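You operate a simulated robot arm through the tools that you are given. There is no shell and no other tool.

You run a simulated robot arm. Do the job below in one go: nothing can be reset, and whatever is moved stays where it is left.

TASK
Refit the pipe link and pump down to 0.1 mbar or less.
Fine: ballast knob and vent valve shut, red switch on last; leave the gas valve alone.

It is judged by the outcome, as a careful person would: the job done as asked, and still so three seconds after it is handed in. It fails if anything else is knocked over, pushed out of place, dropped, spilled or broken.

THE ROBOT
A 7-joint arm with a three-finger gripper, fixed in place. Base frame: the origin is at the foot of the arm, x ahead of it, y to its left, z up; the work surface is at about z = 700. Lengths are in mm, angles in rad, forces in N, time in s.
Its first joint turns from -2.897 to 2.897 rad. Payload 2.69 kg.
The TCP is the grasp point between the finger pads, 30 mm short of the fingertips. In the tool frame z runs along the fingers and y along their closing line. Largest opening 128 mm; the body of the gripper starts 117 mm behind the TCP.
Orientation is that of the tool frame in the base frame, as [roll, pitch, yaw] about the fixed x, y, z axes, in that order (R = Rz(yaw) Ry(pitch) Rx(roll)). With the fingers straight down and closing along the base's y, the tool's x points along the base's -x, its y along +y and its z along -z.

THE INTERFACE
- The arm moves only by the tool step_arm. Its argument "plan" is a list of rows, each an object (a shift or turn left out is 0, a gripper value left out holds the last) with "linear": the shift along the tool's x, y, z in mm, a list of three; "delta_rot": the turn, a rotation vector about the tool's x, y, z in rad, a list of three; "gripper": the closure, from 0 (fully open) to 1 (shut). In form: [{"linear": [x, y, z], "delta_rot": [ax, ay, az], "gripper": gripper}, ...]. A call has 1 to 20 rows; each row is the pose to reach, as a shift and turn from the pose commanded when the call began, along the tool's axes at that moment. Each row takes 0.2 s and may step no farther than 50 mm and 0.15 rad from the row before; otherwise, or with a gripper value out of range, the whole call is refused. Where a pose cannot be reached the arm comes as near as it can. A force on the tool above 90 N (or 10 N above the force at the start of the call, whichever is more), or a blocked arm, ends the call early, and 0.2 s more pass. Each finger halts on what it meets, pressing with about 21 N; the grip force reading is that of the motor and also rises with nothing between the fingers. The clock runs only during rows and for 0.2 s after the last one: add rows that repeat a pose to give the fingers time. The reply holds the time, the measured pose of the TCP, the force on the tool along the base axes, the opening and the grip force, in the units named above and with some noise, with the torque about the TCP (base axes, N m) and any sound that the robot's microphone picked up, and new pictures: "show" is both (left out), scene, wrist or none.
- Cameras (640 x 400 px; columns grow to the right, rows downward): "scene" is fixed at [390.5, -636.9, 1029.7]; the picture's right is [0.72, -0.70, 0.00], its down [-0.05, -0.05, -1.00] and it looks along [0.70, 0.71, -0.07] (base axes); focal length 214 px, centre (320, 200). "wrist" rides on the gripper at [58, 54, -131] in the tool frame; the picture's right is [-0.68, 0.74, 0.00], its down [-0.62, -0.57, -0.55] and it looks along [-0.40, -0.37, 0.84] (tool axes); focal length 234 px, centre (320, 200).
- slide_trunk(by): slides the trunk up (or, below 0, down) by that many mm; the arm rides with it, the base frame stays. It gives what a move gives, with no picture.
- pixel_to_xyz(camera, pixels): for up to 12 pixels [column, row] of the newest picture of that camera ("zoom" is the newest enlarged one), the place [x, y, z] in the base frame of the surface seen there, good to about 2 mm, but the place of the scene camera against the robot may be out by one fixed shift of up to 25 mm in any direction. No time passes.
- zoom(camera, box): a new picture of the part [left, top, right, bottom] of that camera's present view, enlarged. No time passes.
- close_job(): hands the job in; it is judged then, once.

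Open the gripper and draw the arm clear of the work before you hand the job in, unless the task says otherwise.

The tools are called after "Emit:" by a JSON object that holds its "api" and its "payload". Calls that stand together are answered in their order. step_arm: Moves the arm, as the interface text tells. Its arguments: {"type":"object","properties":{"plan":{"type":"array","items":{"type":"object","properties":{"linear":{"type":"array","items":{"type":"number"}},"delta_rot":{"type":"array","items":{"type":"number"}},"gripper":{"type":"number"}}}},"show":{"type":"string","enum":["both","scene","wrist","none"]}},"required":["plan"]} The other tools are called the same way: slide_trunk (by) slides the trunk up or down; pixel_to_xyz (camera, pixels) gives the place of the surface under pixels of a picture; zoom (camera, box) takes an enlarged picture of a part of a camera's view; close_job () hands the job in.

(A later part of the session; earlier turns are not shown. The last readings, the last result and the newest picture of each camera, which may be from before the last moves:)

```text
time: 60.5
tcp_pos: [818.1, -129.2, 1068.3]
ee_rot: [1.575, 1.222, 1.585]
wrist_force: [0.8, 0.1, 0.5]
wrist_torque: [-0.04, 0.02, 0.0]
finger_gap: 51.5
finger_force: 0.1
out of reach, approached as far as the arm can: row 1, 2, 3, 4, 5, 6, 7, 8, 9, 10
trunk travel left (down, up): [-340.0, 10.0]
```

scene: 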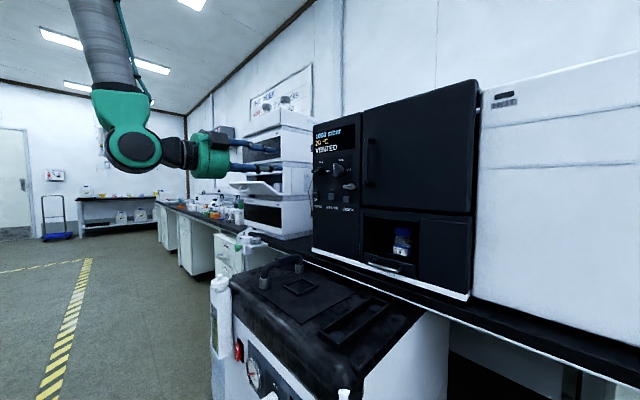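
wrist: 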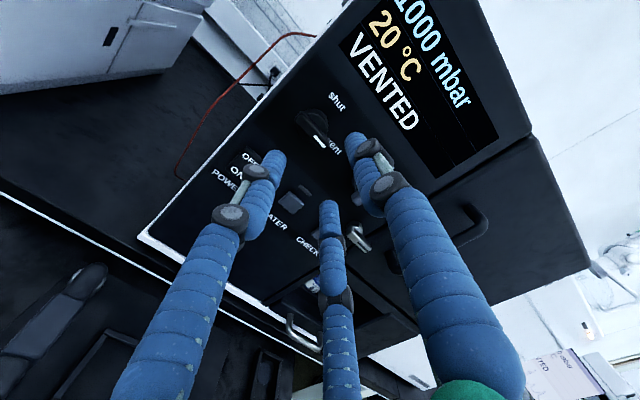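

Even this roll can't reach x=835 with the arm in its present elbow configuration. The trunk is too high for a forward-pointing reach, so I'll retreat, point the tool down, and later lower the trunk to approach with a natural posture.

Emit:
{"api": "step_arm", "payload": {"plan": [{"linear": [0, 0, -40]}, {"linear": [0, 0, -80]}, {"linear": [0, 0, -120]}, {"linear": [0, 0, -150], "delta_rot": [0.04, 0.11, 0]}, {"linear": [0, 0, -170], "delta_rot": [0.09, 0.24, 0]}, {"linear": [0, 0, -180], "delta_rot": [0.14, 0.38, 0]}, {"linear": [0, 0, -180], "delta_rot": [0.19, 0.51, 0]}, {"linear": [0, 0, -180], "delta_rot": [0.235, 0.645, 0]}, {"linear": [0, 0, -180], "delta_rot": [0.285, 0.78, 0]}, {"linear": [0, 0, -180], "delta_rot": [0.335, 0.91, 0]}, {"linear": [0, 0, -180], "delta_rot": [0.385, 1.045, 0]}, {"linear": [0, 0, -180], "delta_rot": [0.435, 1.18, 0]}, {"linear": [0, 0, -180], "delta_rot": [0.485, 1.315, 0]}, {"linear": [0, 0, -180], "delta_rot": [0.535, 1.45, 0]}, {"linear": [0, 0, -180], "delta_rot": [0.537, 1.476, 0]}]}}

```text
time: 63.7
tcp_pos: [643.1, -113.9, 1065.8]
ee_rot: [3.089, -0.012, 2.682]
wrist_force: [-2.4, -7.0, -0.6]
wrist_torque: [0.65, -0.06, 0.16]
finger_gap: 50.9
finger_force: 0.0
out of reach, approached as far as the arm can: row 13
trunk travel left (down, up): [-340.0, 10.0]
```

scene: 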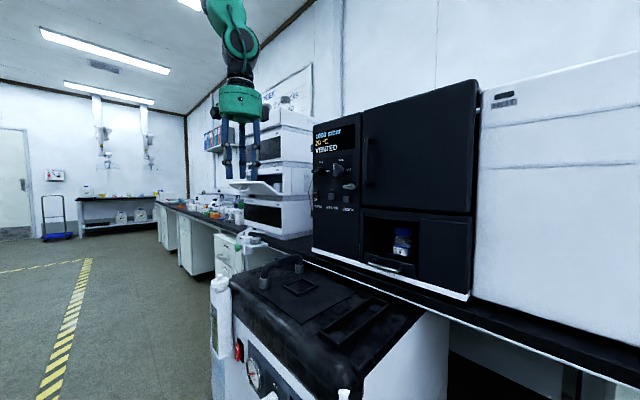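
wrist: 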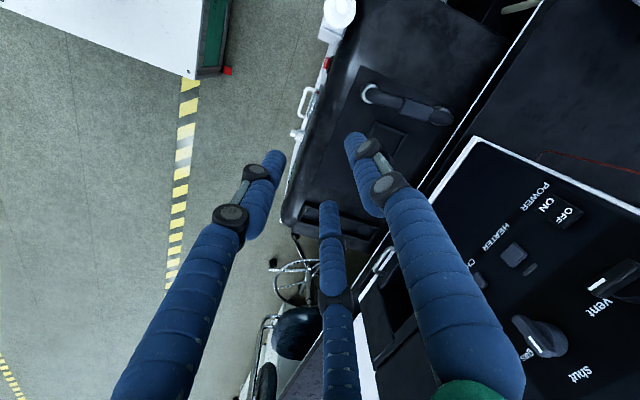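

Tool is down again at (643,-114,1066). Since I'm here, I'll square the yaw, bring the trunk back to mid height, and handle the pipe link next.

Emit:
{"api": "step_arm", "payload": {"plan": [{"delta_rot": [0, 0, -0.12]}, {"delta_rot": [0, 0, -0.24]}, {"delta_rot": [0, 0, -0.36]}, {"delta_rot": [0, 0, -0.459]}, {"delta_rot": [0, 0, -0.459]}], "show": "none"}}

Emit:
{"api": "slide_trunk", "payload": {"by": -140}}

```text
time: 64.9
tcp_pos: [639.5, -128.7, 1066.3]
ee_rot: [3.141, -0.004, -3.03]
wrist_force: [0.7, -0.7, -0.7]
wrist_torque: [0.03, 0.01, 0.0]
finger_gap: 51.2
finger_force: 0.1
trunk travel left (down, up): [-340.0, 10.0]
```

```text
time: 66.6
tcp_pos: [637.1, -129.8, 927.0]
ee_rot: [3.141, -0.001, -3.03]
wrist_force: [0.9, -0.2, 0.5]
wrist_torque: [-0.01, 0.02, -0.03]
finger_gap: 51.3
finger_force: 0.0
trunk travel left (down, up): [-200.0, 150.0]
```

I'll square up yaw, open the fingers wide, and move so the wrist camera centres on the link.

Emit:
{"api": "step_arm", "payload": {"plan": [{"linear": [-22, 24, 0], "delta_rot": [0, 0, 0.11], "gripper": 0.0}, {"linear": [-45, 47, 8], "delta_rot": [0, 0, 0.11]}, {"linear": [-67, 71, 16], "delta_rot": [0, 0, 0.11]}, {"linear": [-90, 95, 28], "delta_rot": [0, 0, 0.11]}, {"linear": [-112, 118, 42], "delta_rot": [0, 0, 0.11]}, {"linear": [-112, 118, 42], "delta_rot": [0, 0, 0.11]}]}}

Emit:
{"api": "zoom", "payload": {"camera": "wrist", "box": [210, 110, 410, 240]}}

```text
time: 68.0
tcp_pos: [734.8, 2.1, 885.0]
ee_rot: [3.141, -0.002, 3.141]
wrist_force: [-0.8, -0.9, -0.4]
wrist_torque: [-0.02, 0.02, -0.02]
finger_gap: 127.7
finger_force: 0.0
trunk travel left (down, up): [-200.0, 150.0]
```

scene: 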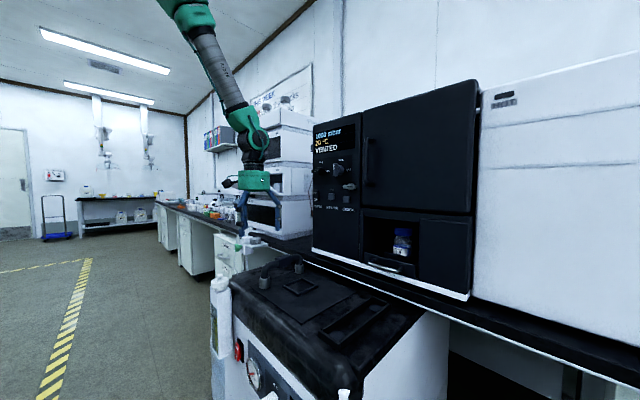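
wrist: 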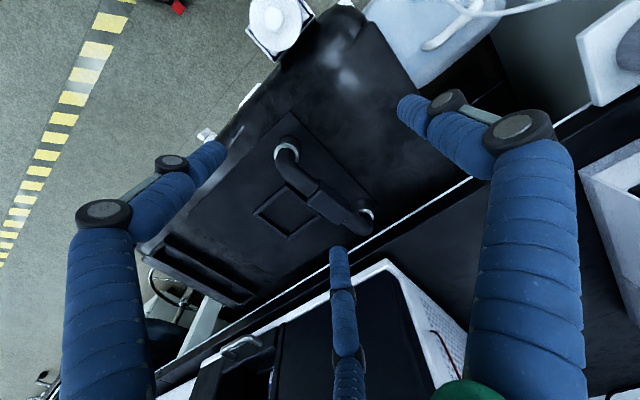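

```text
3.08 times, centred on (310, 175) of wrist
```

zoom: 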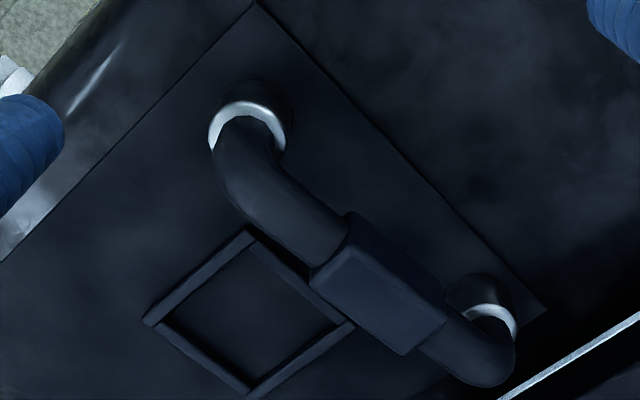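

Emit:
{"api": "pixel_to_xyz", "payload": {"camera": "zoom", "pixels": [[375, 295], [345, 258], [318, 290], [400, 345], [440, 312], [325, 240], [365, 225], [250, 108], [220, 150], [278, 150], [512, 335], [470, 310]]}}

Emit:
{"api": "zoom", "payload": {"camera": "wrist", "box": [265, 130, 325, 190]}}

Emit:
{"api": "pixel_to_xyz", "payload": {"camera": "zoom", "pixels": [[200, 80], [300, 60], [120, 130], [290, 200], [330, 110], [250, 80], [110, 90], [240, 40], [270, 260], [400, 330], [330, 330], [420, 280]]}}

```text
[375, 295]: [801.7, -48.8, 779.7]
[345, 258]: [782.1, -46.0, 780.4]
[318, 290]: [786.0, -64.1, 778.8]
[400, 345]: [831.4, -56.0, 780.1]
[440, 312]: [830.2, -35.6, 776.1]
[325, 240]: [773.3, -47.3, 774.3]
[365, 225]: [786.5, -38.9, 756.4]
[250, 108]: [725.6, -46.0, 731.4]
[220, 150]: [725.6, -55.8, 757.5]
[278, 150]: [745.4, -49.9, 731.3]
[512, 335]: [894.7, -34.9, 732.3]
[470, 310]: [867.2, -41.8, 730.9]
```

```text
6.67 times, centred on (295, 160) of wrist
```

zoom: 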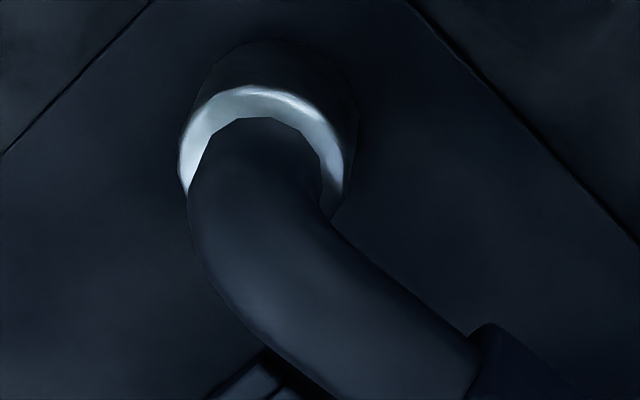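

```text
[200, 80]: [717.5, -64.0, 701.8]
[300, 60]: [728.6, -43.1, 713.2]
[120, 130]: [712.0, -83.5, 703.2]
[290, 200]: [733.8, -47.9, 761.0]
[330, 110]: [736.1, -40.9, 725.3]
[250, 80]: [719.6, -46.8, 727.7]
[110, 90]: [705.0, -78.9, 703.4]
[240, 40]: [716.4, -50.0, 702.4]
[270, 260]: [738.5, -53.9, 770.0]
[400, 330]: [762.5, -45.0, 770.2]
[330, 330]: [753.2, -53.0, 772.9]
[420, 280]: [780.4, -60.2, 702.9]
```

The collars' rims suggest the link is turned by ~5°, i.e. standing loosely on the mat, while the tray pads are square and spaced the same. I'll measure the block's corners precisely.

Emit:
{"api": "zoom", "payload": {"camera": "wrist", "box": [295, 165, 355, 225]}}

```text
6.67 times, centred on (325, 195) of wrist
```

zoom: 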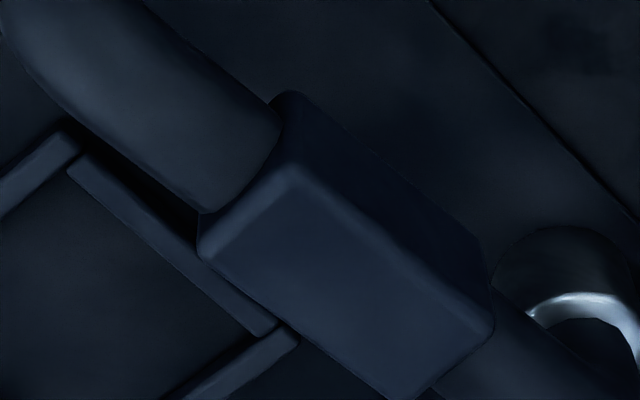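

Emit:
{"api": "pixel_to_xyz", "payload": {"camera": "zoom", "pixels": [[290, 172], [212, 240], [410, 385], [485, 330], [345, 275], [250, 205], [445, 360], [385, 250], [310, 310], [295, 95], [485, 255], [390, 180]]}}

Emit:
{"api": "pixel_to_xyz", "payload": {"camera": "wrist", "pixels": [[284, 146], [279, 158], [296, 160], [367, 208], [372, 213], [286, 152], [251, 212], [290, 185], [329, 212], [292, 237]]}}

```text
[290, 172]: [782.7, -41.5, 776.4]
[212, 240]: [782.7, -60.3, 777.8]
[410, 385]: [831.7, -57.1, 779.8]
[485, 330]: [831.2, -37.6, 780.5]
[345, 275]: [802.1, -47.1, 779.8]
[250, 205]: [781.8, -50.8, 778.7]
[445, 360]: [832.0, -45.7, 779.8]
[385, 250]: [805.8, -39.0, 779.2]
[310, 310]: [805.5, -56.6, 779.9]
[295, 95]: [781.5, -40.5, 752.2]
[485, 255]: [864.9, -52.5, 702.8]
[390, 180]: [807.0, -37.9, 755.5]
```

```text
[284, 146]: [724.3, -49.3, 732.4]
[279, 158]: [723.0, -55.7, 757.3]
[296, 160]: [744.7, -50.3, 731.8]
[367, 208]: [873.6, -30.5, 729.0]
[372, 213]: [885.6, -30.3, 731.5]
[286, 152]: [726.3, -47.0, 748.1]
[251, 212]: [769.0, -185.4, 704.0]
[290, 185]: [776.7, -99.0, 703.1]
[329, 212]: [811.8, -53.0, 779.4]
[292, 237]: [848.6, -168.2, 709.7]
```

The link's block spans x 782–832, y −61…−37 with ~4.5° yaw, top z≈780; its centre is about (807,−49). The depth queries also show that the gripper's three fingers close radially, which explains the 4 mm offset on the knob. I'll hover above the block with matching yaw and compensated offset.

Emit:
{"api": "step_arm", "payload": {"plan": [{"linear": [-20, -15, 5], "delta_rot": [0, 0, -0.04]}, {"linear": [-40, -30, 15], "delta_rot": [0, 0, -0.08]}, {"linear": [-60, -45, 25], "delta_rot": [0, 0, -0.08]}, {"linear": [-72.7, -57, 35], "delta_rot": [0, 0, -0.08]}, {"linear": [-72.7, -57, 45], "delta_rot": [0, 0, -0.08]}, {"linear": [-72.7, -57, 45], "delta_rot": [0, 0, -0.08]}]}}

Emit:
{"api": "zoom", "payload": {"camera": "scene", "box": [220, 170, 340, 300]}}

```text
time: 69.4
tcp_pos: [807.5, -56.7, 840.2]
ee_rot: [-3.141, -0.001, -3.063]
wrist_force: [0.8, -0.8, -0.2]
wrist_torque: [-0.01, 0.01, -0.03]
finger_gap: 128.0
finger_force: 0.1
trunk travel left (down, up): [-200.0, 150.0]
```

scene: 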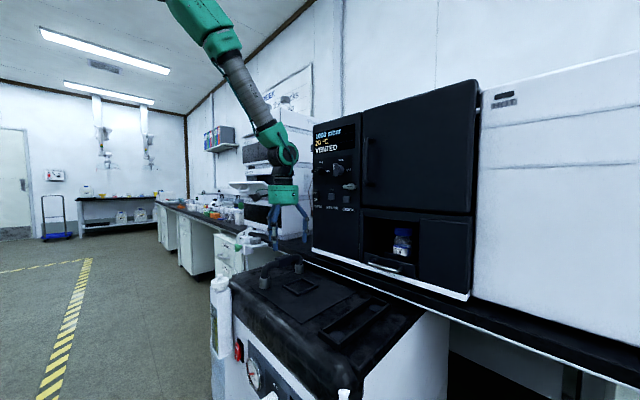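
wrist: 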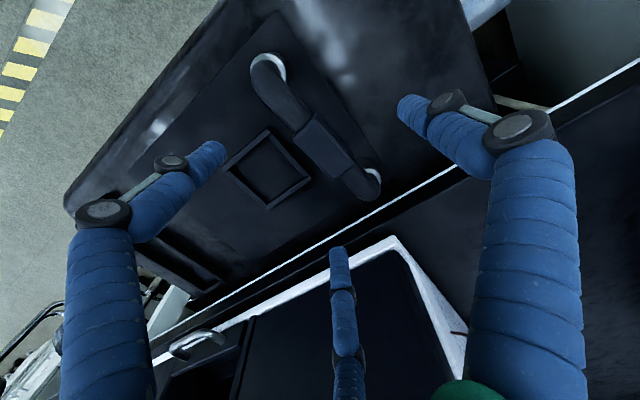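

```text
3.08 times, centred on (280, 235) of scene
```

zoom: 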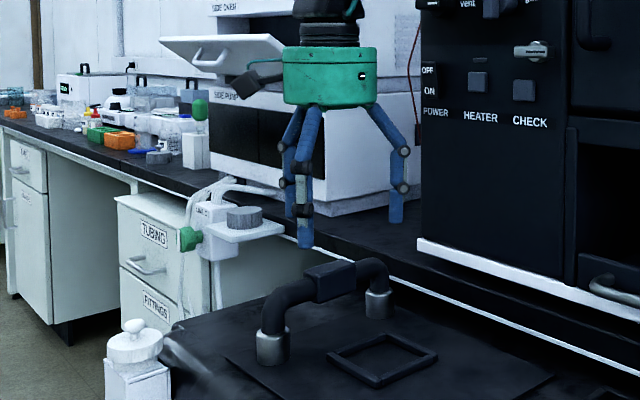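

Hovering well over the block with clearance on all sides. Descending straight to z≈768.

Emit:
{"api": "step_arm", "payload": {"plan": [{"linear": [0, 1.5, 20]}, {"linear": [0, 1.5, 40]}, {"linear": [0, 1.5, 58]}, {"linear": [0, 1.5, 72]}, {"linear": [0, 1.5, 72]}, {"linear": [0, 1.5, 72]}]}}

Emit:
{"api": "zoom", "payload": {"camera": "scene", "box": [230, 210, 340, 310]}}

Emit:
{"api": "zoom", "payload": {"camera": "wrist", "box": [180, 50, 440, 280]}}

```text
time: 70.8
tcp_pos: [809.9, -54.4, 767.9]
ee_rot: [-3.141, -0.001, -3.061]
wrist_force: [-0.7, -1.1, 0.5]
wrist_torque: [0.01, -0.01, 0.0]
finger_gap: 127.9
finger_force: 0.0
trunk travel left (down, up): [-200.0, 150.0]
```

scene: 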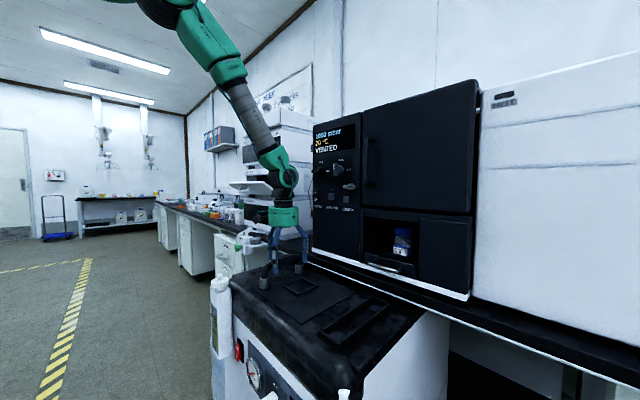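
wrist: 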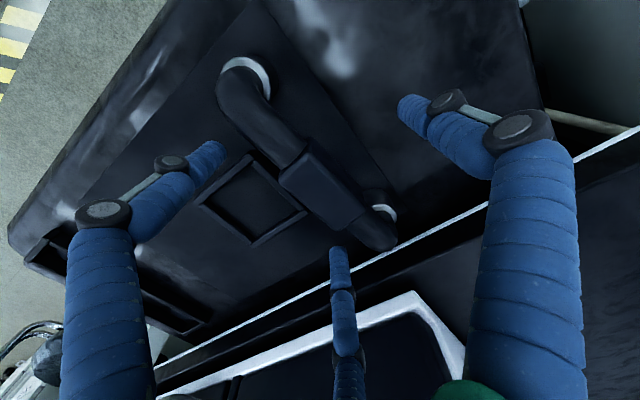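

```text
4.00 times, centred on (285, 260) of scene
```

zoom: 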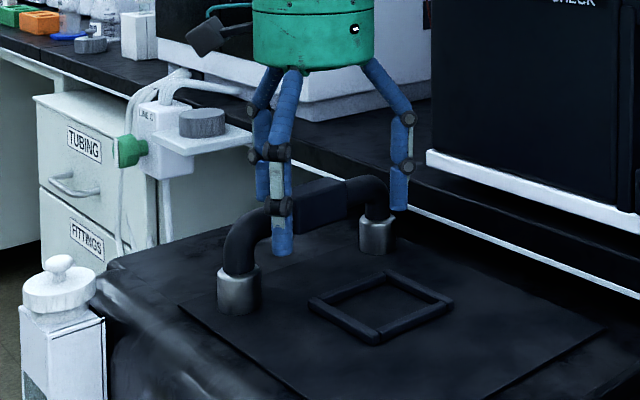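

```text
1.74 times, centred on (310, 165) of wrist
```

zoom: 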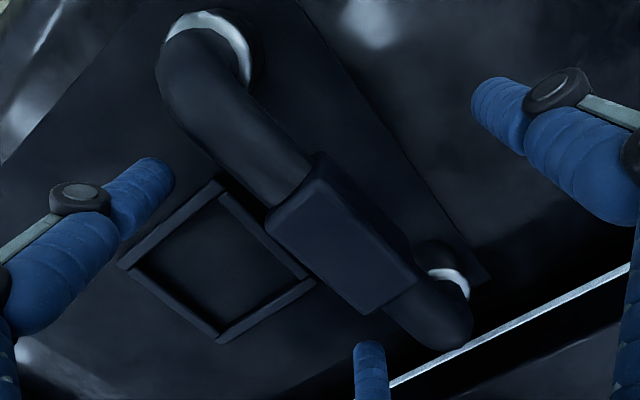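

Fingers straddle the block properly. Closing gradually.

Emit:
{"api": "step_arm", "payload": {"plan": [{"linear": [2, 0, 0], "gripper": 0.5}, {"linear": [2, 0, 0], "gripper": 0.5}, {"linear": [2, 0, 0], "gripper": 0.65}, {"linear": [2, 0, 0], "gripper": 0.65}]}}

Emit:
{"api": "zoom", "payload": {"camera": "wrist", "box": [220, 50, 420, 230]}}

```text
time: 71.8
tcp_pos: [806.6, -55.6, 767.4]
ee_rot: [3.141, 0.001, -3.06]
wrist_force: [0.2, -1.5, 0.9]
wrist_torque: [-0.01, 0.02, 0.0]
finger_gap: 45.0
finger_force: 0.2
trunk travel left (down, up): [-200.0, 150.0]
```

scene: 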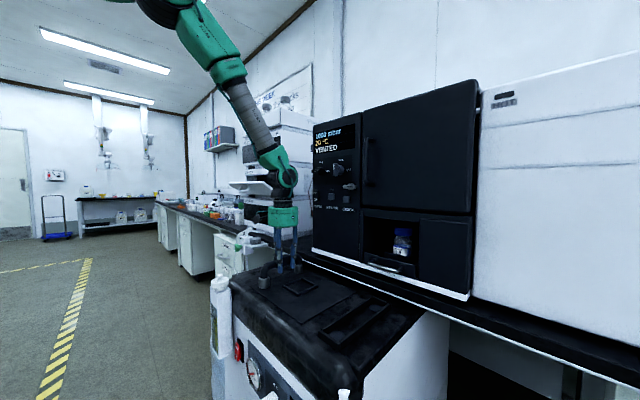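
wrist: 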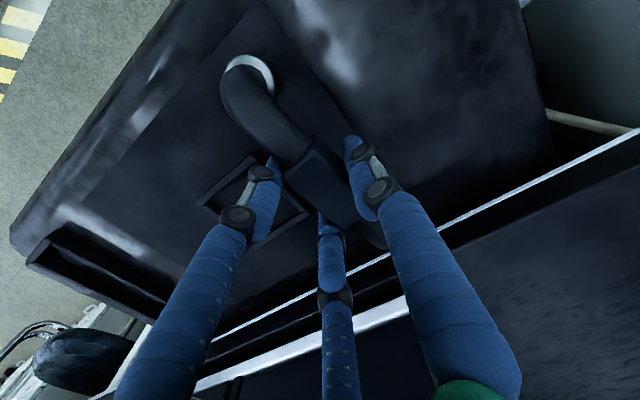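

```text
2.22 times, centred on (320, 140) of wrist
```

zoom: 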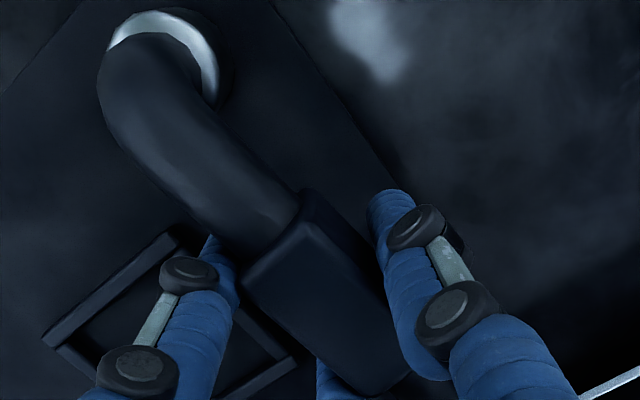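

The fingers are beside the block at a 45 mm gap. Closing to grip.

Emit:
{"api": "step_arm", "payload": {"plan": [{"gripper": 0.75}, {"gripper": 0.85}, {"gripper": 1.0}, {"gripper": 1.0}]}}

Emit:
{"api": "zoom", "payload": {"camera": "wrist", "box": [220, 50, 420, 230]}}

```text
time: 72.8
tcp_pos: [808.0, -55.6, 767.6]
ee_rot: [-3.141, 0.0, -3.062]
wrist_force: [0.5, 1.3, 1.3]
wrist_torque: [0.01, 0.0, -0.01]
finger_gap: 41.4
finger_force: 21.7
trunk travel left (down, up): [-200.0, 150.0]
```

scene: 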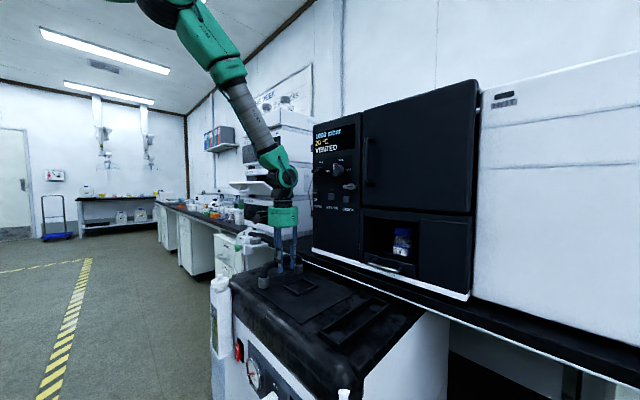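
wrist: 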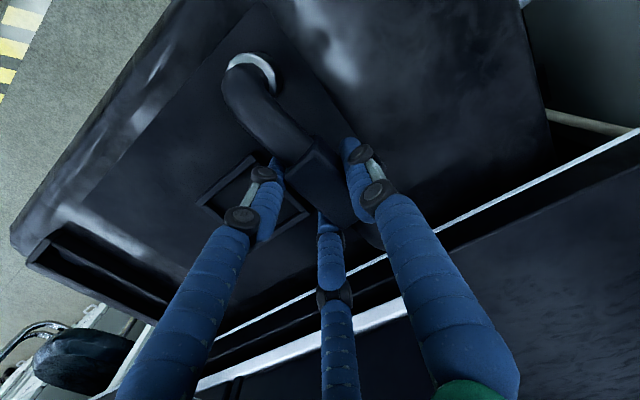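

```text
2.22 times, centred on (320, 140) of wrist
```

zoom: 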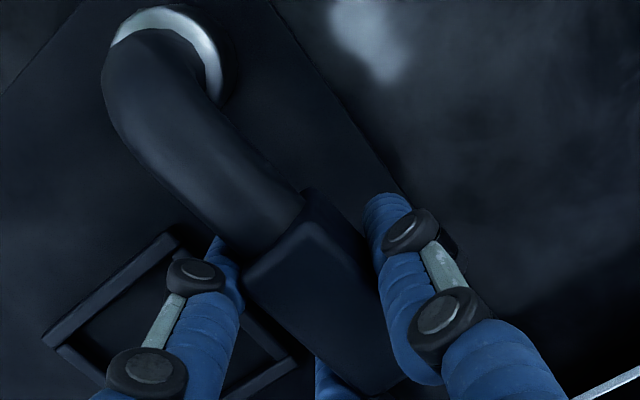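

Gripped at 41.4 mm with 21.7 N. I'll lift 15 mm and check that the collars come up with the link.

Emit:
{"api": "step_arm", "payload": {"plan": [{"linear": [0, 0, -3]}, {"linear": [0, 0, -8]}, {"linear": [0, 0, -15]}, {"linear": [0, 0, -15]}]}}

Emit:
{"api": "zoom", "payload": {"camera": "scene", "box": [240, 230, 330, 300]}}

```text
time: 73.8
tcp_pos: [806.6, -54.7, 784.1]
ee_rot: [3.141, 0.0, -3.063]
wrist_force: [-0.3, -0.4, -2.8]
wrist_torque: [-0.01, -0.03, -0.02]
finger_gap: 41.1
finger_force: 20.8
trunk travel left (down, up): [-200.0, 150.0]
```

scene: 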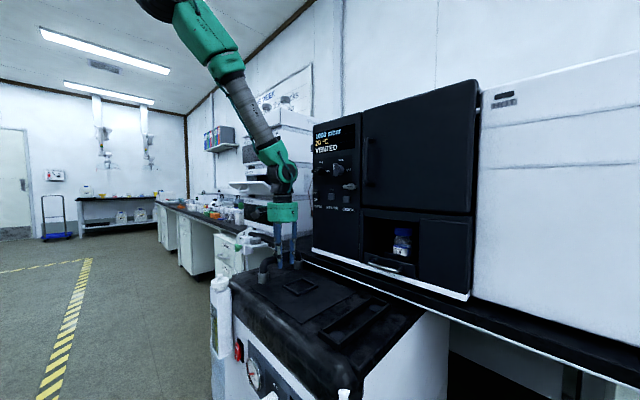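
wrist: 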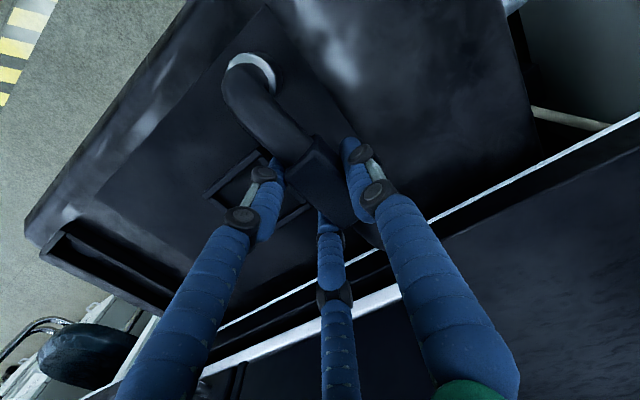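

```text
5.71 times, centred on (285, 265) of scene
```

zoom: 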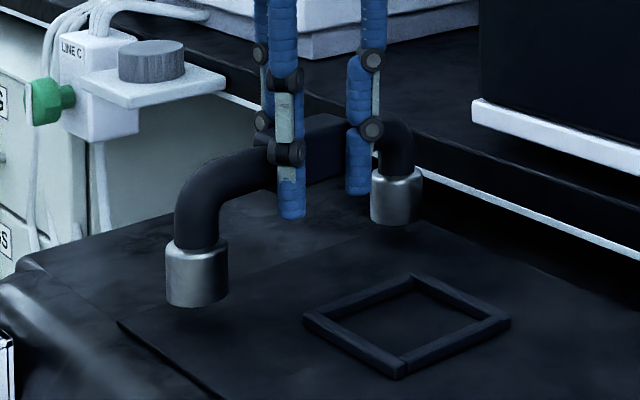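

Confirmed: the collars belong to the link, and there are only mat and no ports beneath, so the tray pads are the fitting place. I'll measure where the link sits in the grip.

Emit:
{"api": "zoom", "payload": {"camera": "wrist", "box": [210, 40, 290, 110]}}

Emit:
{"api": "pixel_to_xyz", "payload": {"camera": "zoom", "pixels": [[120, 180], [150, 130], [210, 85], [270, 85], [330, 120], [365, 170], [365, 220], [140, 150], [240, 80], [300, 95], [220, 180], [300, 250]]}}

Emit:
{"api": "zoom", "payload": {"camera": "wrist", "box": [270, 110, 390, 230]}}

```text
5.71 times, centred on (250, 75) of wrist
```

zoom: 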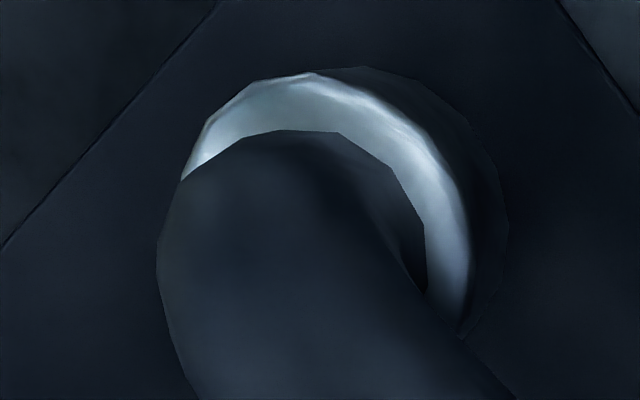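

```text
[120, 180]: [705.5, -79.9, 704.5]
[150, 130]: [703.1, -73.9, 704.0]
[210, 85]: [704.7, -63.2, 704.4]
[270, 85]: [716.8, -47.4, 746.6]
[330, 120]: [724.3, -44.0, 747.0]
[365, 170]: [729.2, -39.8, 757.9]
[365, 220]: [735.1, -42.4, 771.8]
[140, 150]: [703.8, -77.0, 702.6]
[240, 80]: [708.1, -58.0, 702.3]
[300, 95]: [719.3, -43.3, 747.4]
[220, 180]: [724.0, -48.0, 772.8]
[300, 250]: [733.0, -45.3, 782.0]
```

```text
3.33 times, centred on (330, 170) of wrist
```

zoom: 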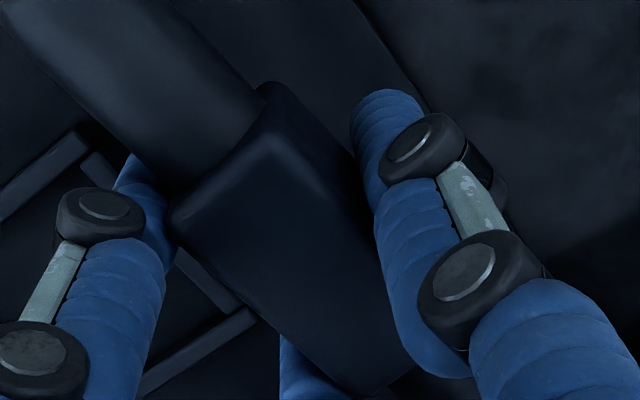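

Next I check the yaw of the held block from its top corners.

Emit:
{"api": "pixel_to_xyz", "payload": {"camera": "zoom", "pixels": [[268, 138], [185, 213], [222, 172], [345, 380], [280, 250], [310, 200], [340, 260], [365, 330], [230, 265], [265, 300], [300, 340], [385, 370]]}}

Emit:
{"api": "pixel_to_xyz", "payload": {"camera": "scene", "pixels": [[266, 277], [270, 270], [295, 263], [298, 258], [302, 260], [261, 276], [271, 276], [292, 262]]}}

```text
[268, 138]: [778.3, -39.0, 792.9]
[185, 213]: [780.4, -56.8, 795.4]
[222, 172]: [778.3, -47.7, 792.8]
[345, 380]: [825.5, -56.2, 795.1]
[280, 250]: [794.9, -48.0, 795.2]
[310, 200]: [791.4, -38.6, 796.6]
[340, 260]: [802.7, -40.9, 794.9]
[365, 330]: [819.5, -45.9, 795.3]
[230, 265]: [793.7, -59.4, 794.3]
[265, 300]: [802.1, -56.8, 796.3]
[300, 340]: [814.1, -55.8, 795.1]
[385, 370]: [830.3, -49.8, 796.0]
```

```text
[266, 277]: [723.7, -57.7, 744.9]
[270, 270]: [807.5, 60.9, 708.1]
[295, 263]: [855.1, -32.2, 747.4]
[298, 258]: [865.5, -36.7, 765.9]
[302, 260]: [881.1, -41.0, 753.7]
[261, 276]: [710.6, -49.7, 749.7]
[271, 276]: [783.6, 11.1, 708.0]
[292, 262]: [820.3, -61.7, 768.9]
```

The link is aligned with the tool, centre about 8 mm toward +y from the TCP. Before carrying it across, I'll check what overhangs near the tray (oven drawer handle, bench edge).

Emit:
{"api": "pixel_to_xyz", "payload": {"camera": "scene", "pixels": [[375, 264], [390, 269], [405, 272], [412, 270], [385, 275], [420, 285], [440, 290], [360, 255], [350, 262], [380, 285], [400, 295], [390, 245]]}}

Emit:
{"api": "zoom", "payload": {"camera": "scene", "box": [330, 230, 470, 340]}}

```text
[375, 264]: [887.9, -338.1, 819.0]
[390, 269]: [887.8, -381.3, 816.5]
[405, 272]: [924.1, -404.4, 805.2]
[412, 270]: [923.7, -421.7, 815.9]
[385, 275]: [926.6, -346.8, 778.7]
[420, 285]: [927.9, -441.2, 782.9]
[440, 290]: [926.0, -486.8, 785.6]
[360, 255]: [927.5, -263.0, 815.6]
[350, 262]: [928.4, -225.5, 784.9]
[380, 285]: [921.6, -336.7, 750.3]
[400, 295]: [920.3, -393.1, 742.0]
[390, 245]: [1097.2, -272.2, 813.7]
```

```text
3.64 times, centred on (400, 285) of scene
```

zoom: 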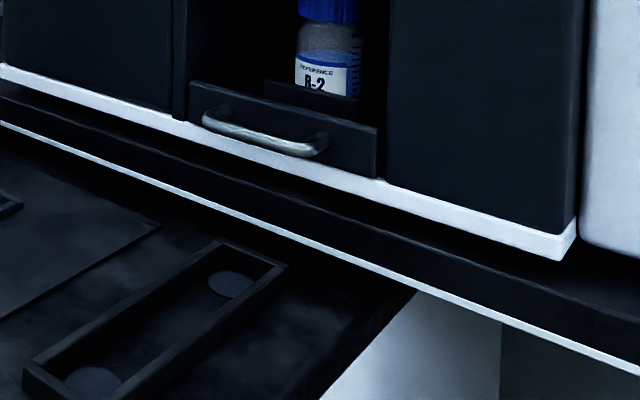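

The drawer handle is at x≈890+, z≈800+, clear of the link if I carry it low. I'll lift to ~20 mm clearance, square the yaw and carry it over the tray.

Emit:
{"api": "step_arm", "payload": {"plan": [{"linear": [0, 0, -4]}, {"linear": [3, -35, -4], "delta_rot": [0, 0, 0.01]}, {"linear": [6, -70, -4], "delta_rot": [0, 0, 0.02]}, {"linear": [9, -105, -4], "delta_rot": [0, 0, 0.03]}, {"linear": [12, -140, -4], "delta_rot": [0, 0, 0.04]}, {"linear": [15, -175, -4], "delta_rot": [0, 0, 0.05]}, {"linear": [18, -210, -4], "delta_rot": [0, 0, 0.06]}, {"linear": [21, -245, -4], "delta_rot": [0, 0, 0.07]}, {"linear": [24, -280, -4], "delta_rot": [0, 0, 0.079]}, {"linear": [27.5, -316.5, -4], "delta_rot": [0, 0, 0.079]}, {"linear": [27.5, -316.5, -4], "delta_rot": [0, 0, 0.079]}, {"linear": [27.5, -316.5, -4], "delta_rot": [0, 0, 0.079]}]}}

Emit:
{"api": "zoom", "payload": {"camera": "scene", "box": [300, 240, 420, 350]}}

Emit:
{"api": "zoom", "payload": {"camera": "wrist", "box": [180, 20, 400, 240]}}

```text
time: 76.4
tcp_pos: [803.9, -372.4, 786.2]
ee_rot: [3.141, -0.001, -3.14]
wrist_force: [-0.7, 0.8, -1.8]
wrist_torque: [0.01, 0.02, -0.01]
finger_gap: 41.4
finger_force: 21.5
trunk travel left (down, up): [-200.0, 150.0]
```

scene: 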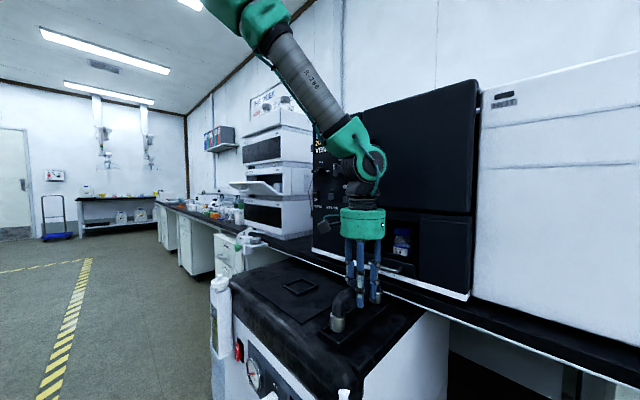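
wrist: 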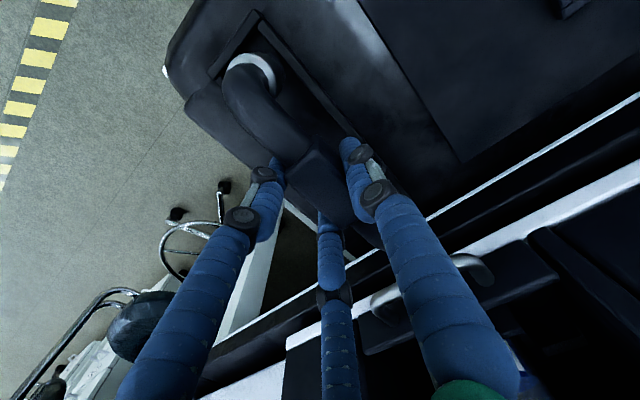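

```text
3.64 times, centred on (360, 295) of scene
```

zoom: 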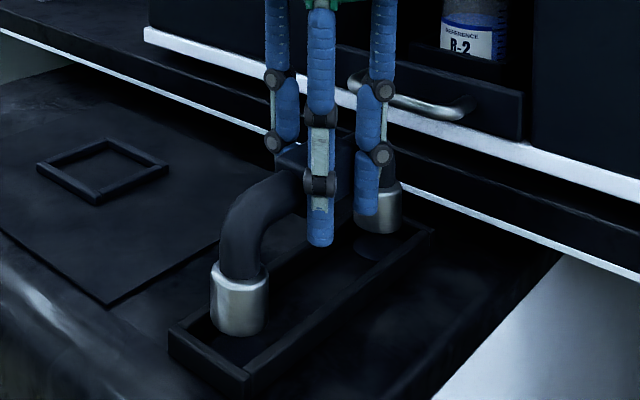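

```text
1.82 times, centred on (290, 130) of wrist
```

zoom: 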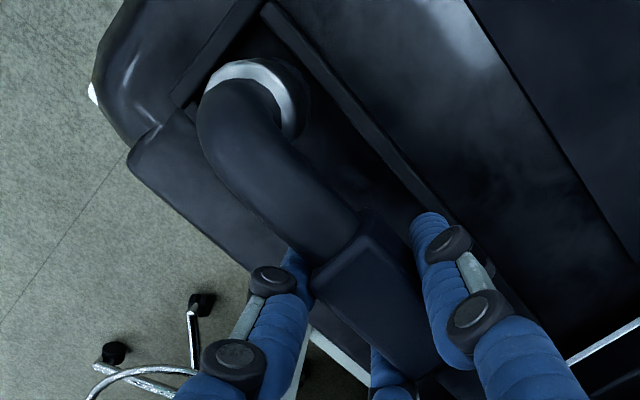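

In the scene zoom, the front collar (240) and rear collar (379) line up with the pads (239 and 378). Lowering slowly.

Emit:
{"api": "step_arm", "payload": {"plan": [{"linear": [0, 0, 6]}, {"linear": [0, 0, 12]}, {"linear": [0, 0, 17]}, {"linear": [0, 0, 17]}, {"linear": [0, 0, 17]}]}}

Emit:
{"api": "zoom", "payload": {"camera": "scene", "box": [310, 260, 410, 350]}}

Emit:
{"api": "zoom", "payload": {"camera": "wrist", "box": [190, 20, 330, 150]}}

```text
time: 77.6
tcp_pos: [802.4, -371.6, 770.4]
ee_rot: [3.142, 0.0, -3.141]
wrist_force: [0.2, 0.2, -3.0]
wrist_torque: [-0.02, 0.01, 0.01]
finger_gap: 41.4
finger_force: 21.0
trunk travel left (down, up): [-200.0, 150.0]
```

scene: 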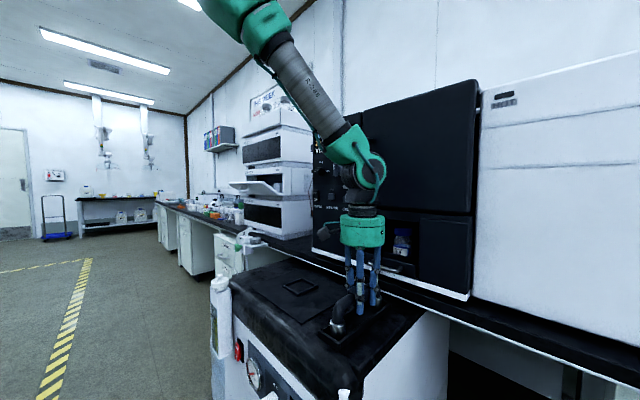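
wrist: 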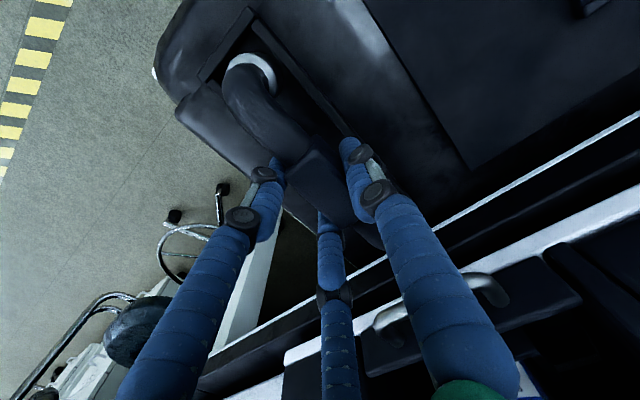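

```text
4.44 times, centred on (360, 305) of scene
```

zoom: 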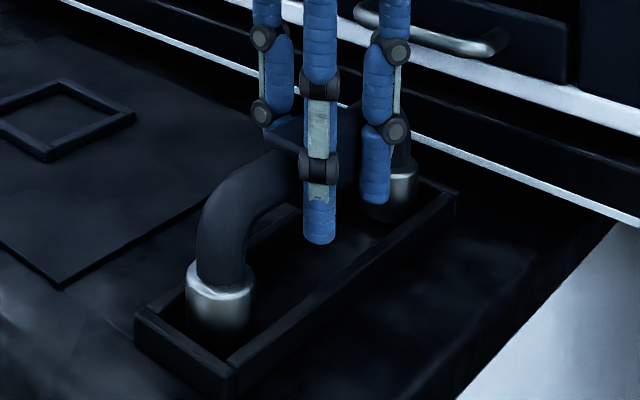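

```text
3.08 times, centred on (260, 85) of wrist
```

zoom: 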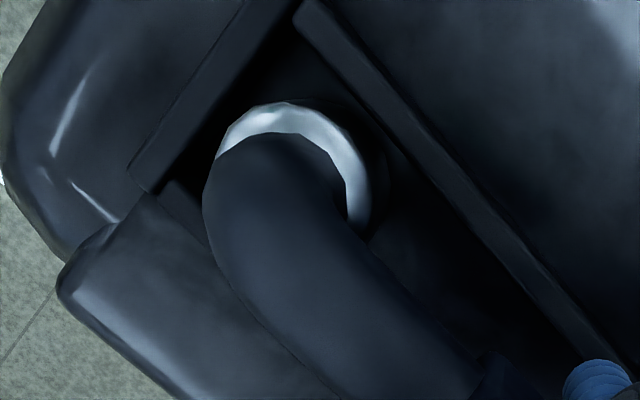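

Hanging about 3 mm above the pads, with x about 1.5 mm short. I'll correct x and set it down gently.

Emit:
{"api": "step_arm", "payload": {"plan": [{"linear": [-1.5, -0.5, 0]}, {"linear": [-1.5, -0.5, 1]}, {"linear": [-1.5, -0.5, 2]}, {"linear": [-1.5, -0.5, 3]}, {"linear": [-1.5, -0.5, 3]}], "show": "none"}}

```text
time: 78.8
tcp_pos: [805.5, -372.6, 766.0]
ee_rot: [3.141, -0.001, -3.14]
wrist_force: [-1.0, -0.6, -2.6]
wrist_torque: [-0.02, 0.02, 0.01]
finger_gap: 41.4
finger_force: 21.1
trunk travel left (down, up): [-200.0, 150.0]
```

Still carrying the weight (−2.6 N), so not quite down. Lowering in 1 mm steps.

Emit:
{"api": "step_arm", "payload": {"plan": [{"linear": [0.5, 0, 1]}, {"linear": [0.5, 0, 1]}], "show": "none"}}

Emit:
{"api": "step_arm", "payload": {"plan": [{"linear": [0, 0, 1]}, {"linear": [0, 0, 1]}], "show": "none"}}

```text
time: 79.4
tcp_pos: [804.6, -373.0, 766.8]
ee_rot: [3.141, -0.001, -3.14]
wrist_force: [0.3, 0.0, -3.0]
wrist_torque: [-0.03, 0.0, 0.01]
finger_gap: 41.5
finger_force: 21.2
trunk travel left (down, up): [-200.0, 150.0]
```

```text
time: 80.0
tcp_pos: [806.0, -372.9, 764.2]
ee_rot: [-3.141, 0.0, -3.141]
wrist_force: [0.2, 0.0, -0.6]
wrist_torque: [-0.02, -0.08, 0.01]
finger_gap: 41.4
finger_force: 21.6
trunk travel left (down, up): [-200.0, 150.0]
```

Contact has begun (−0.6 N). One more millimetre, then check.

Emit:
{"api": "step_arm", "payload": {"plan": [{"linear": [0, 0, 1]}, {"linear": [0, 0, 1]}]}}

Emit:
{"api": "zoom", "payload": {"camera": "scene", "box": [310, 260, 410, 350]}}

```text
time: 80.6
tcp_pos: [805.4, -373.8, 764.4]
ee_rot: [3.141, -0.002, -3.139]
wrist_force: [-1.5, 1.0, 5.9]
wrist_torque: [0.1, 0.34, 0.03]
finger_gap: 41.4
finger_force: 20.8
trunk travel left (down, up): [-200.0, 150.0]
```

scene: 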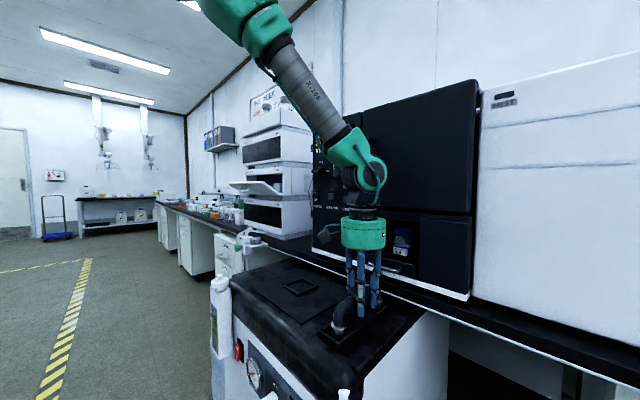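
wrist: 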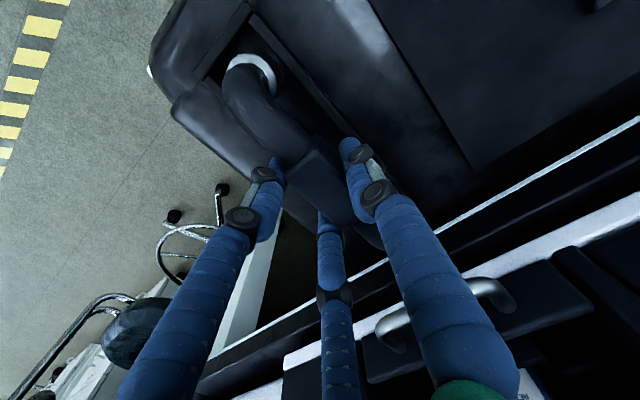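

```text
4.44 times, centred on (360, 305) of scene
```

zoom: 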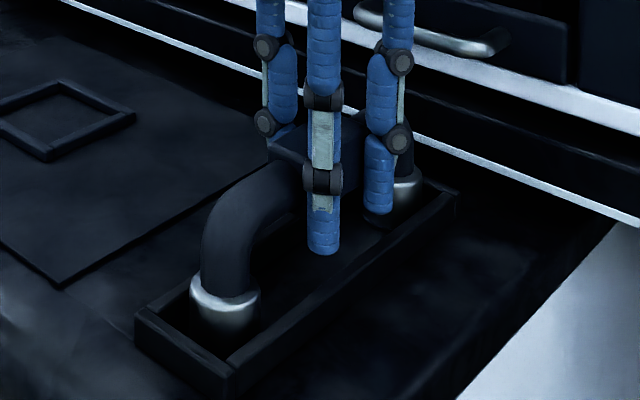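

Firm contact (+5.9 N): the link is down in the tray on its pads. Releasing and rising straight up.

Emit:
{"api": "step_arm", "payload": {"plan": [{"linear": [0, 0, -1], "gripper": 0.5}, {"linear": [0, 0, -1], "gripper": 0.4}, {"linear": [0, 0, -1], "gripper": 0.4}, {"linear": [0, 0, -25]}, {"linear": [0, 0, -60]}, {"linear": [0, 0, -100]}, {"linear": [20, 30, -130]}, {"linear": [50, 60, -150]}, {"linear": [50, 60, -150]}]}}

Emit:
{"api": "zoom", "payload": {"camera": "scene", "box": [310, 260, 410, 350]}}

Emit:
{"api": "zoom", "payload": {"camera": "wrist", "box": [200, 60, 400, 240]}}

```text
time: 82.6
tcp_pos: [755.3, -313.1, 918.1]
ee_rot: [3.14, -0.002, 3.142]
wrist_force: [-0.2, 0.7, 0.2]
wrist_torque: [-0.07, -0.04, 0.0]
finger_gap: 76.7
finger_force: 0.0
trunk travel left (down, up): [-200.0, 150.0]
```

scene: 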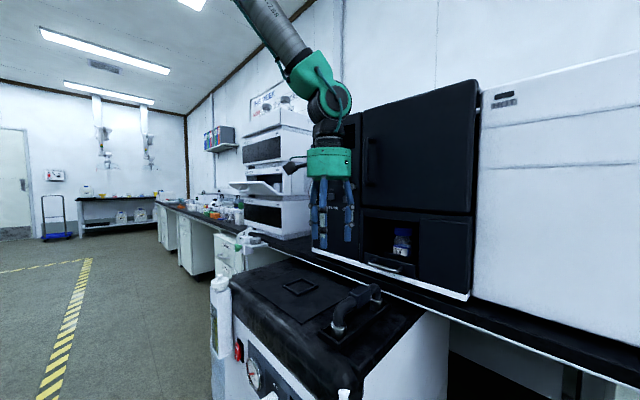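
wrist: 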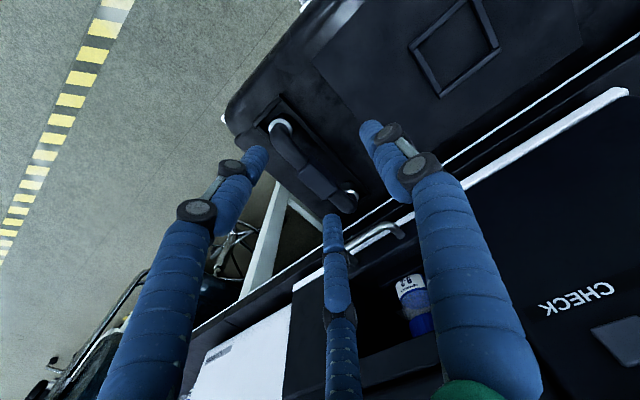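

```text
4.44 times, centred on (360, 305) of scene
```

zoom: 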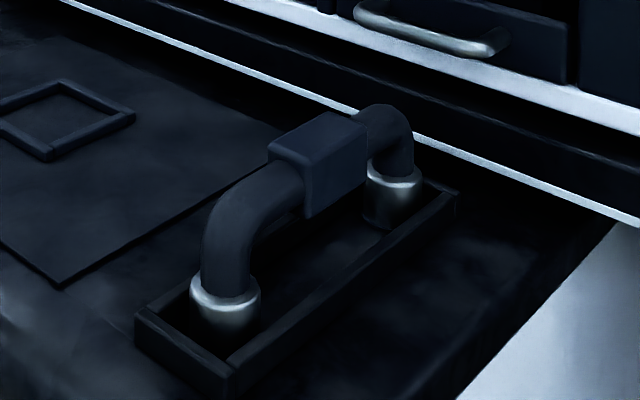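

```text
2.22 times, centred on (300, 150) of wrist
```

zoom: 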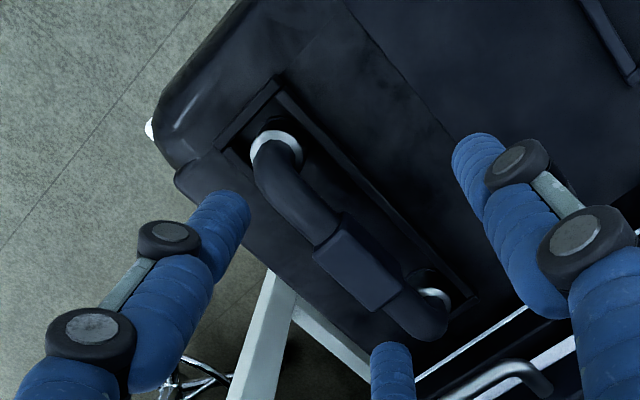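

The link stands square in the tray, with both collars on their pads. Now for the vent knob: I'll rise and move left, then lower the trunk so a forward reach is natural.

Emit:
{"api": "step_arm", "payload": {"plan": [{"linear": [16, 20, -40]}, {"linear": [32, 45, -78]}, {"linear": [50, 75, -112]}, {"linear": [66, 105, -145]}, {"linear": [82, 140, -175]}, {"linear": [98, 172, -200]}, {"linear": [115, 203, -212]}, {"linear": [115, 203, -212]}], "show": "none"}}

Emit:
{"api": "slide_trunk", "payload": {"by": -200}}

```text
time: 84.4
tcp_pos: [638.4, -112.1, 1127.2]
ee_rot: [3.14, 0.0, 3.141]
wrist_force: [-0.3, -0.3, 1.4]
wrist_torque: [-0.03, -0.01, 0.02]
finger_gap: 76.7
finger_force: 0.1
trunk travel left (down, up): [-200.0, 150.0]
```

```text
time: 86.6
tcp_pos: [638.9, -111.0, 926.3]
ee_rot: [3.14, 0.0, -3.14]
wrist_force: [-0.4, -0.7, 0.3]
wrist_torque: [0.01, 0.02, 0.04]
finger_gap: 76.6
finger_force: 0.1
trunk travel left (down, up): [0.0, 350.0]
```

Trunk is at its lowest. Pitching the tool forward while rising to knob height at x≈720.

Emit:
{"api": "step_arm", "payload": {"plan": [{"linear": [-7, 0, -14], "delta_rot": [0, -0.143, 0], "gripper": 0.65}, {"linear": [-14, 0, -28], "delta_rot": [0, -0.286, 0]}, {"linear": [-21, 0, -42], "delta_rot": [0, -0.428, 0]}, {"linear": [-28, 0, -56], "delta_rot": [0, -0.571, 0]}, {"linear": [-35, 0, -70], "delta_rot": [0, -0.714, 0]}, {"linear": [-42, 0, -84], "delta_rot": [0, -0.857, 0]}, {"linear": [-50, 0, -98], "delta_rot": [0, -1.0, 0]}, {"linear": [-58, 0, -112], "delta_rot": [0, -1.143, 0]}, {"linear": [-66, 0, -125], "delta_rot": [0, -1.285, 0]}, {"linear": [-74, 0, -137], "delta_rot": [0, -1.428, 0]}, {"linear": [-80, 0, -147], "delta_rot": [0, -1.5708, 0]}, {"linear": [-80, 0, -147], "delta_rot": [0, -1.5708, 0]}]}}

```text
time: 89.2
tcp_pos: [718.4, -111.0, 1074.2]
ee_rot: [-2.951, 1.57, -2.951]
wrist_force: [0.0, -0.3, -0.2]
wrist_torque: [-0.02, -0.02, 0.02]
finger_gap: 44.8
finger_force: 0.1
trunk travel left (down, up): [0.0, 350.0]
```

scene: 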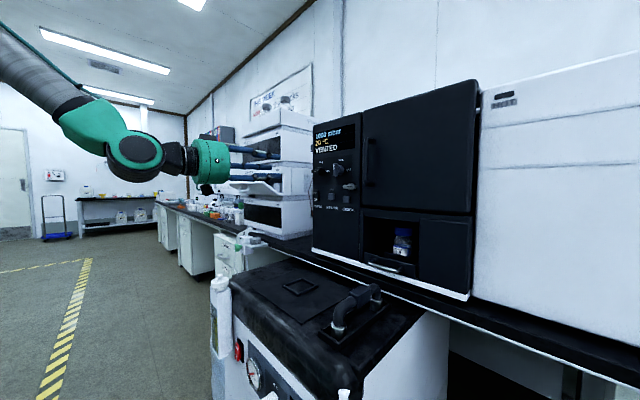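
wrist: 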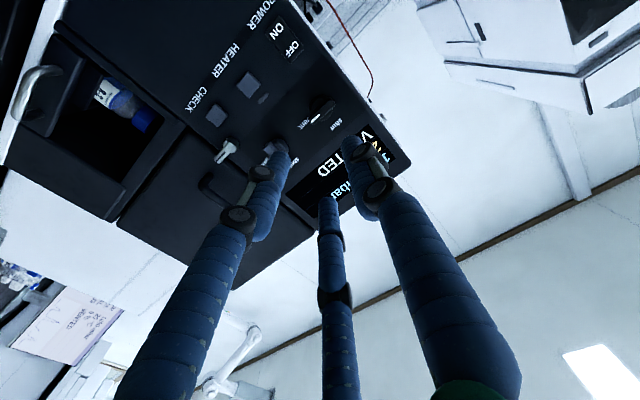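

Reached exactly this time, in a natural posture. Now I roll +90° and move to the knob's line, stopping about 55 mm short.

Emit:
{"api": "step_arm", "payload": {"plan": [{"linear": [1, 0.5, 10], "delta_rot": [0, 0, 0.143]}, {"linear": [2, 1, 20], "delta_rot": [0, 0, 0.286]}, {"linear": [3, 1.5, 30], "delta_rot": [0, 0, 0.428]}, {"linear": [4, 2, 40], "delta_rot": [0, 0, 0.571]}, {"linear": [5, 2.5, 50], "delta_rot": [0, 0, 0.714]}, {"linear": [6, 3, 60], "delta_rot": [0, 0, 0.857]}, {"linear": [7, 3.5, 70], "delta_rot": [0, 0, 1.0]}, {"linear": [8, 4, 80], "delta_rot": [0, 0, 1.143]}, {"linear": [8.5, 4.5, 90], "delta_rot": [0, 0, 1.285]}, {"linear": [8.5, 4.5, 100], "delta_rot": [0, 0, 1.428]}, {"linear": [8.5, 4.5, 100], "delta_rot": [0, 0, 1.5708]}, {"linear": [8.5, 4.5, 100], "delta_rot": [0, 0, 1.5708]}]}}

Emit:
{"api": "zoom", "payload": {"camera": "wrist", "box": [250, 60, 410, 200]}}

```text
time: 91.8
tcp_pos: [818.8, -108.2, 1065.0]
ee_rot: [1.572, -0.003, 1.573]
wrist_force: [-0.2, 0.1, 0.0]
wrist_torque: [0.0, 0.01, -0.01]
finger_gap: 44.8
finger_force: 0.1
trunk travel left (down, up): [0.0, 350.0]
```

scene: 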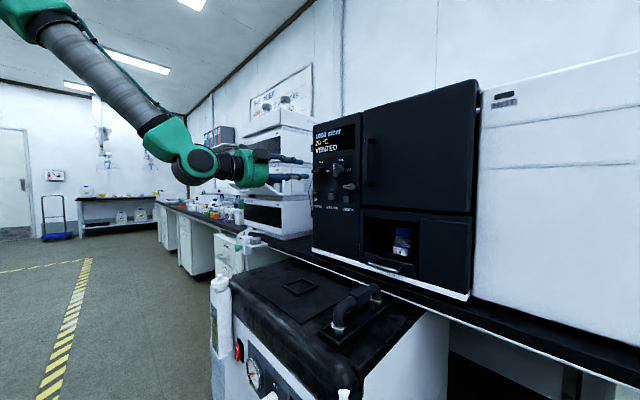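
wrist: 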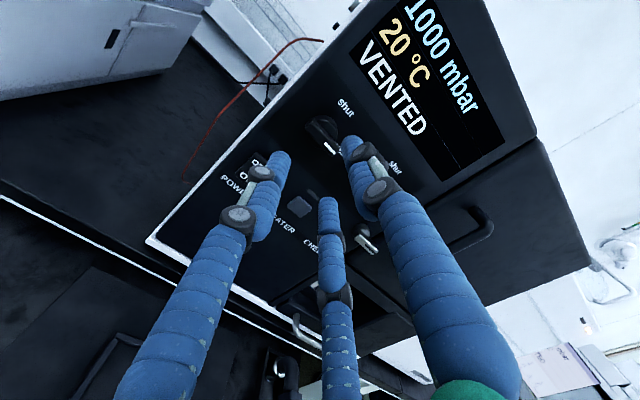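

```text
2.86 times, centred on (330, 130) of wrist
```

zoom: 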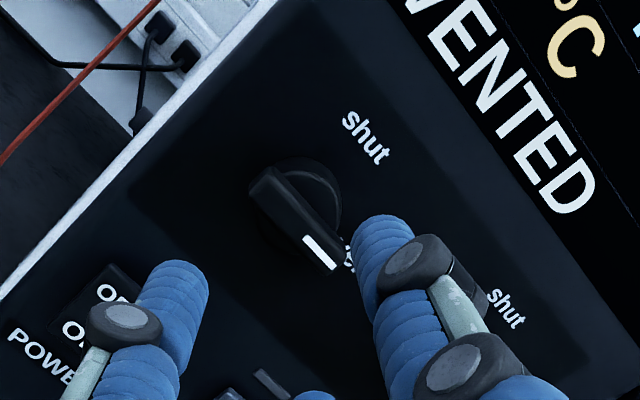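

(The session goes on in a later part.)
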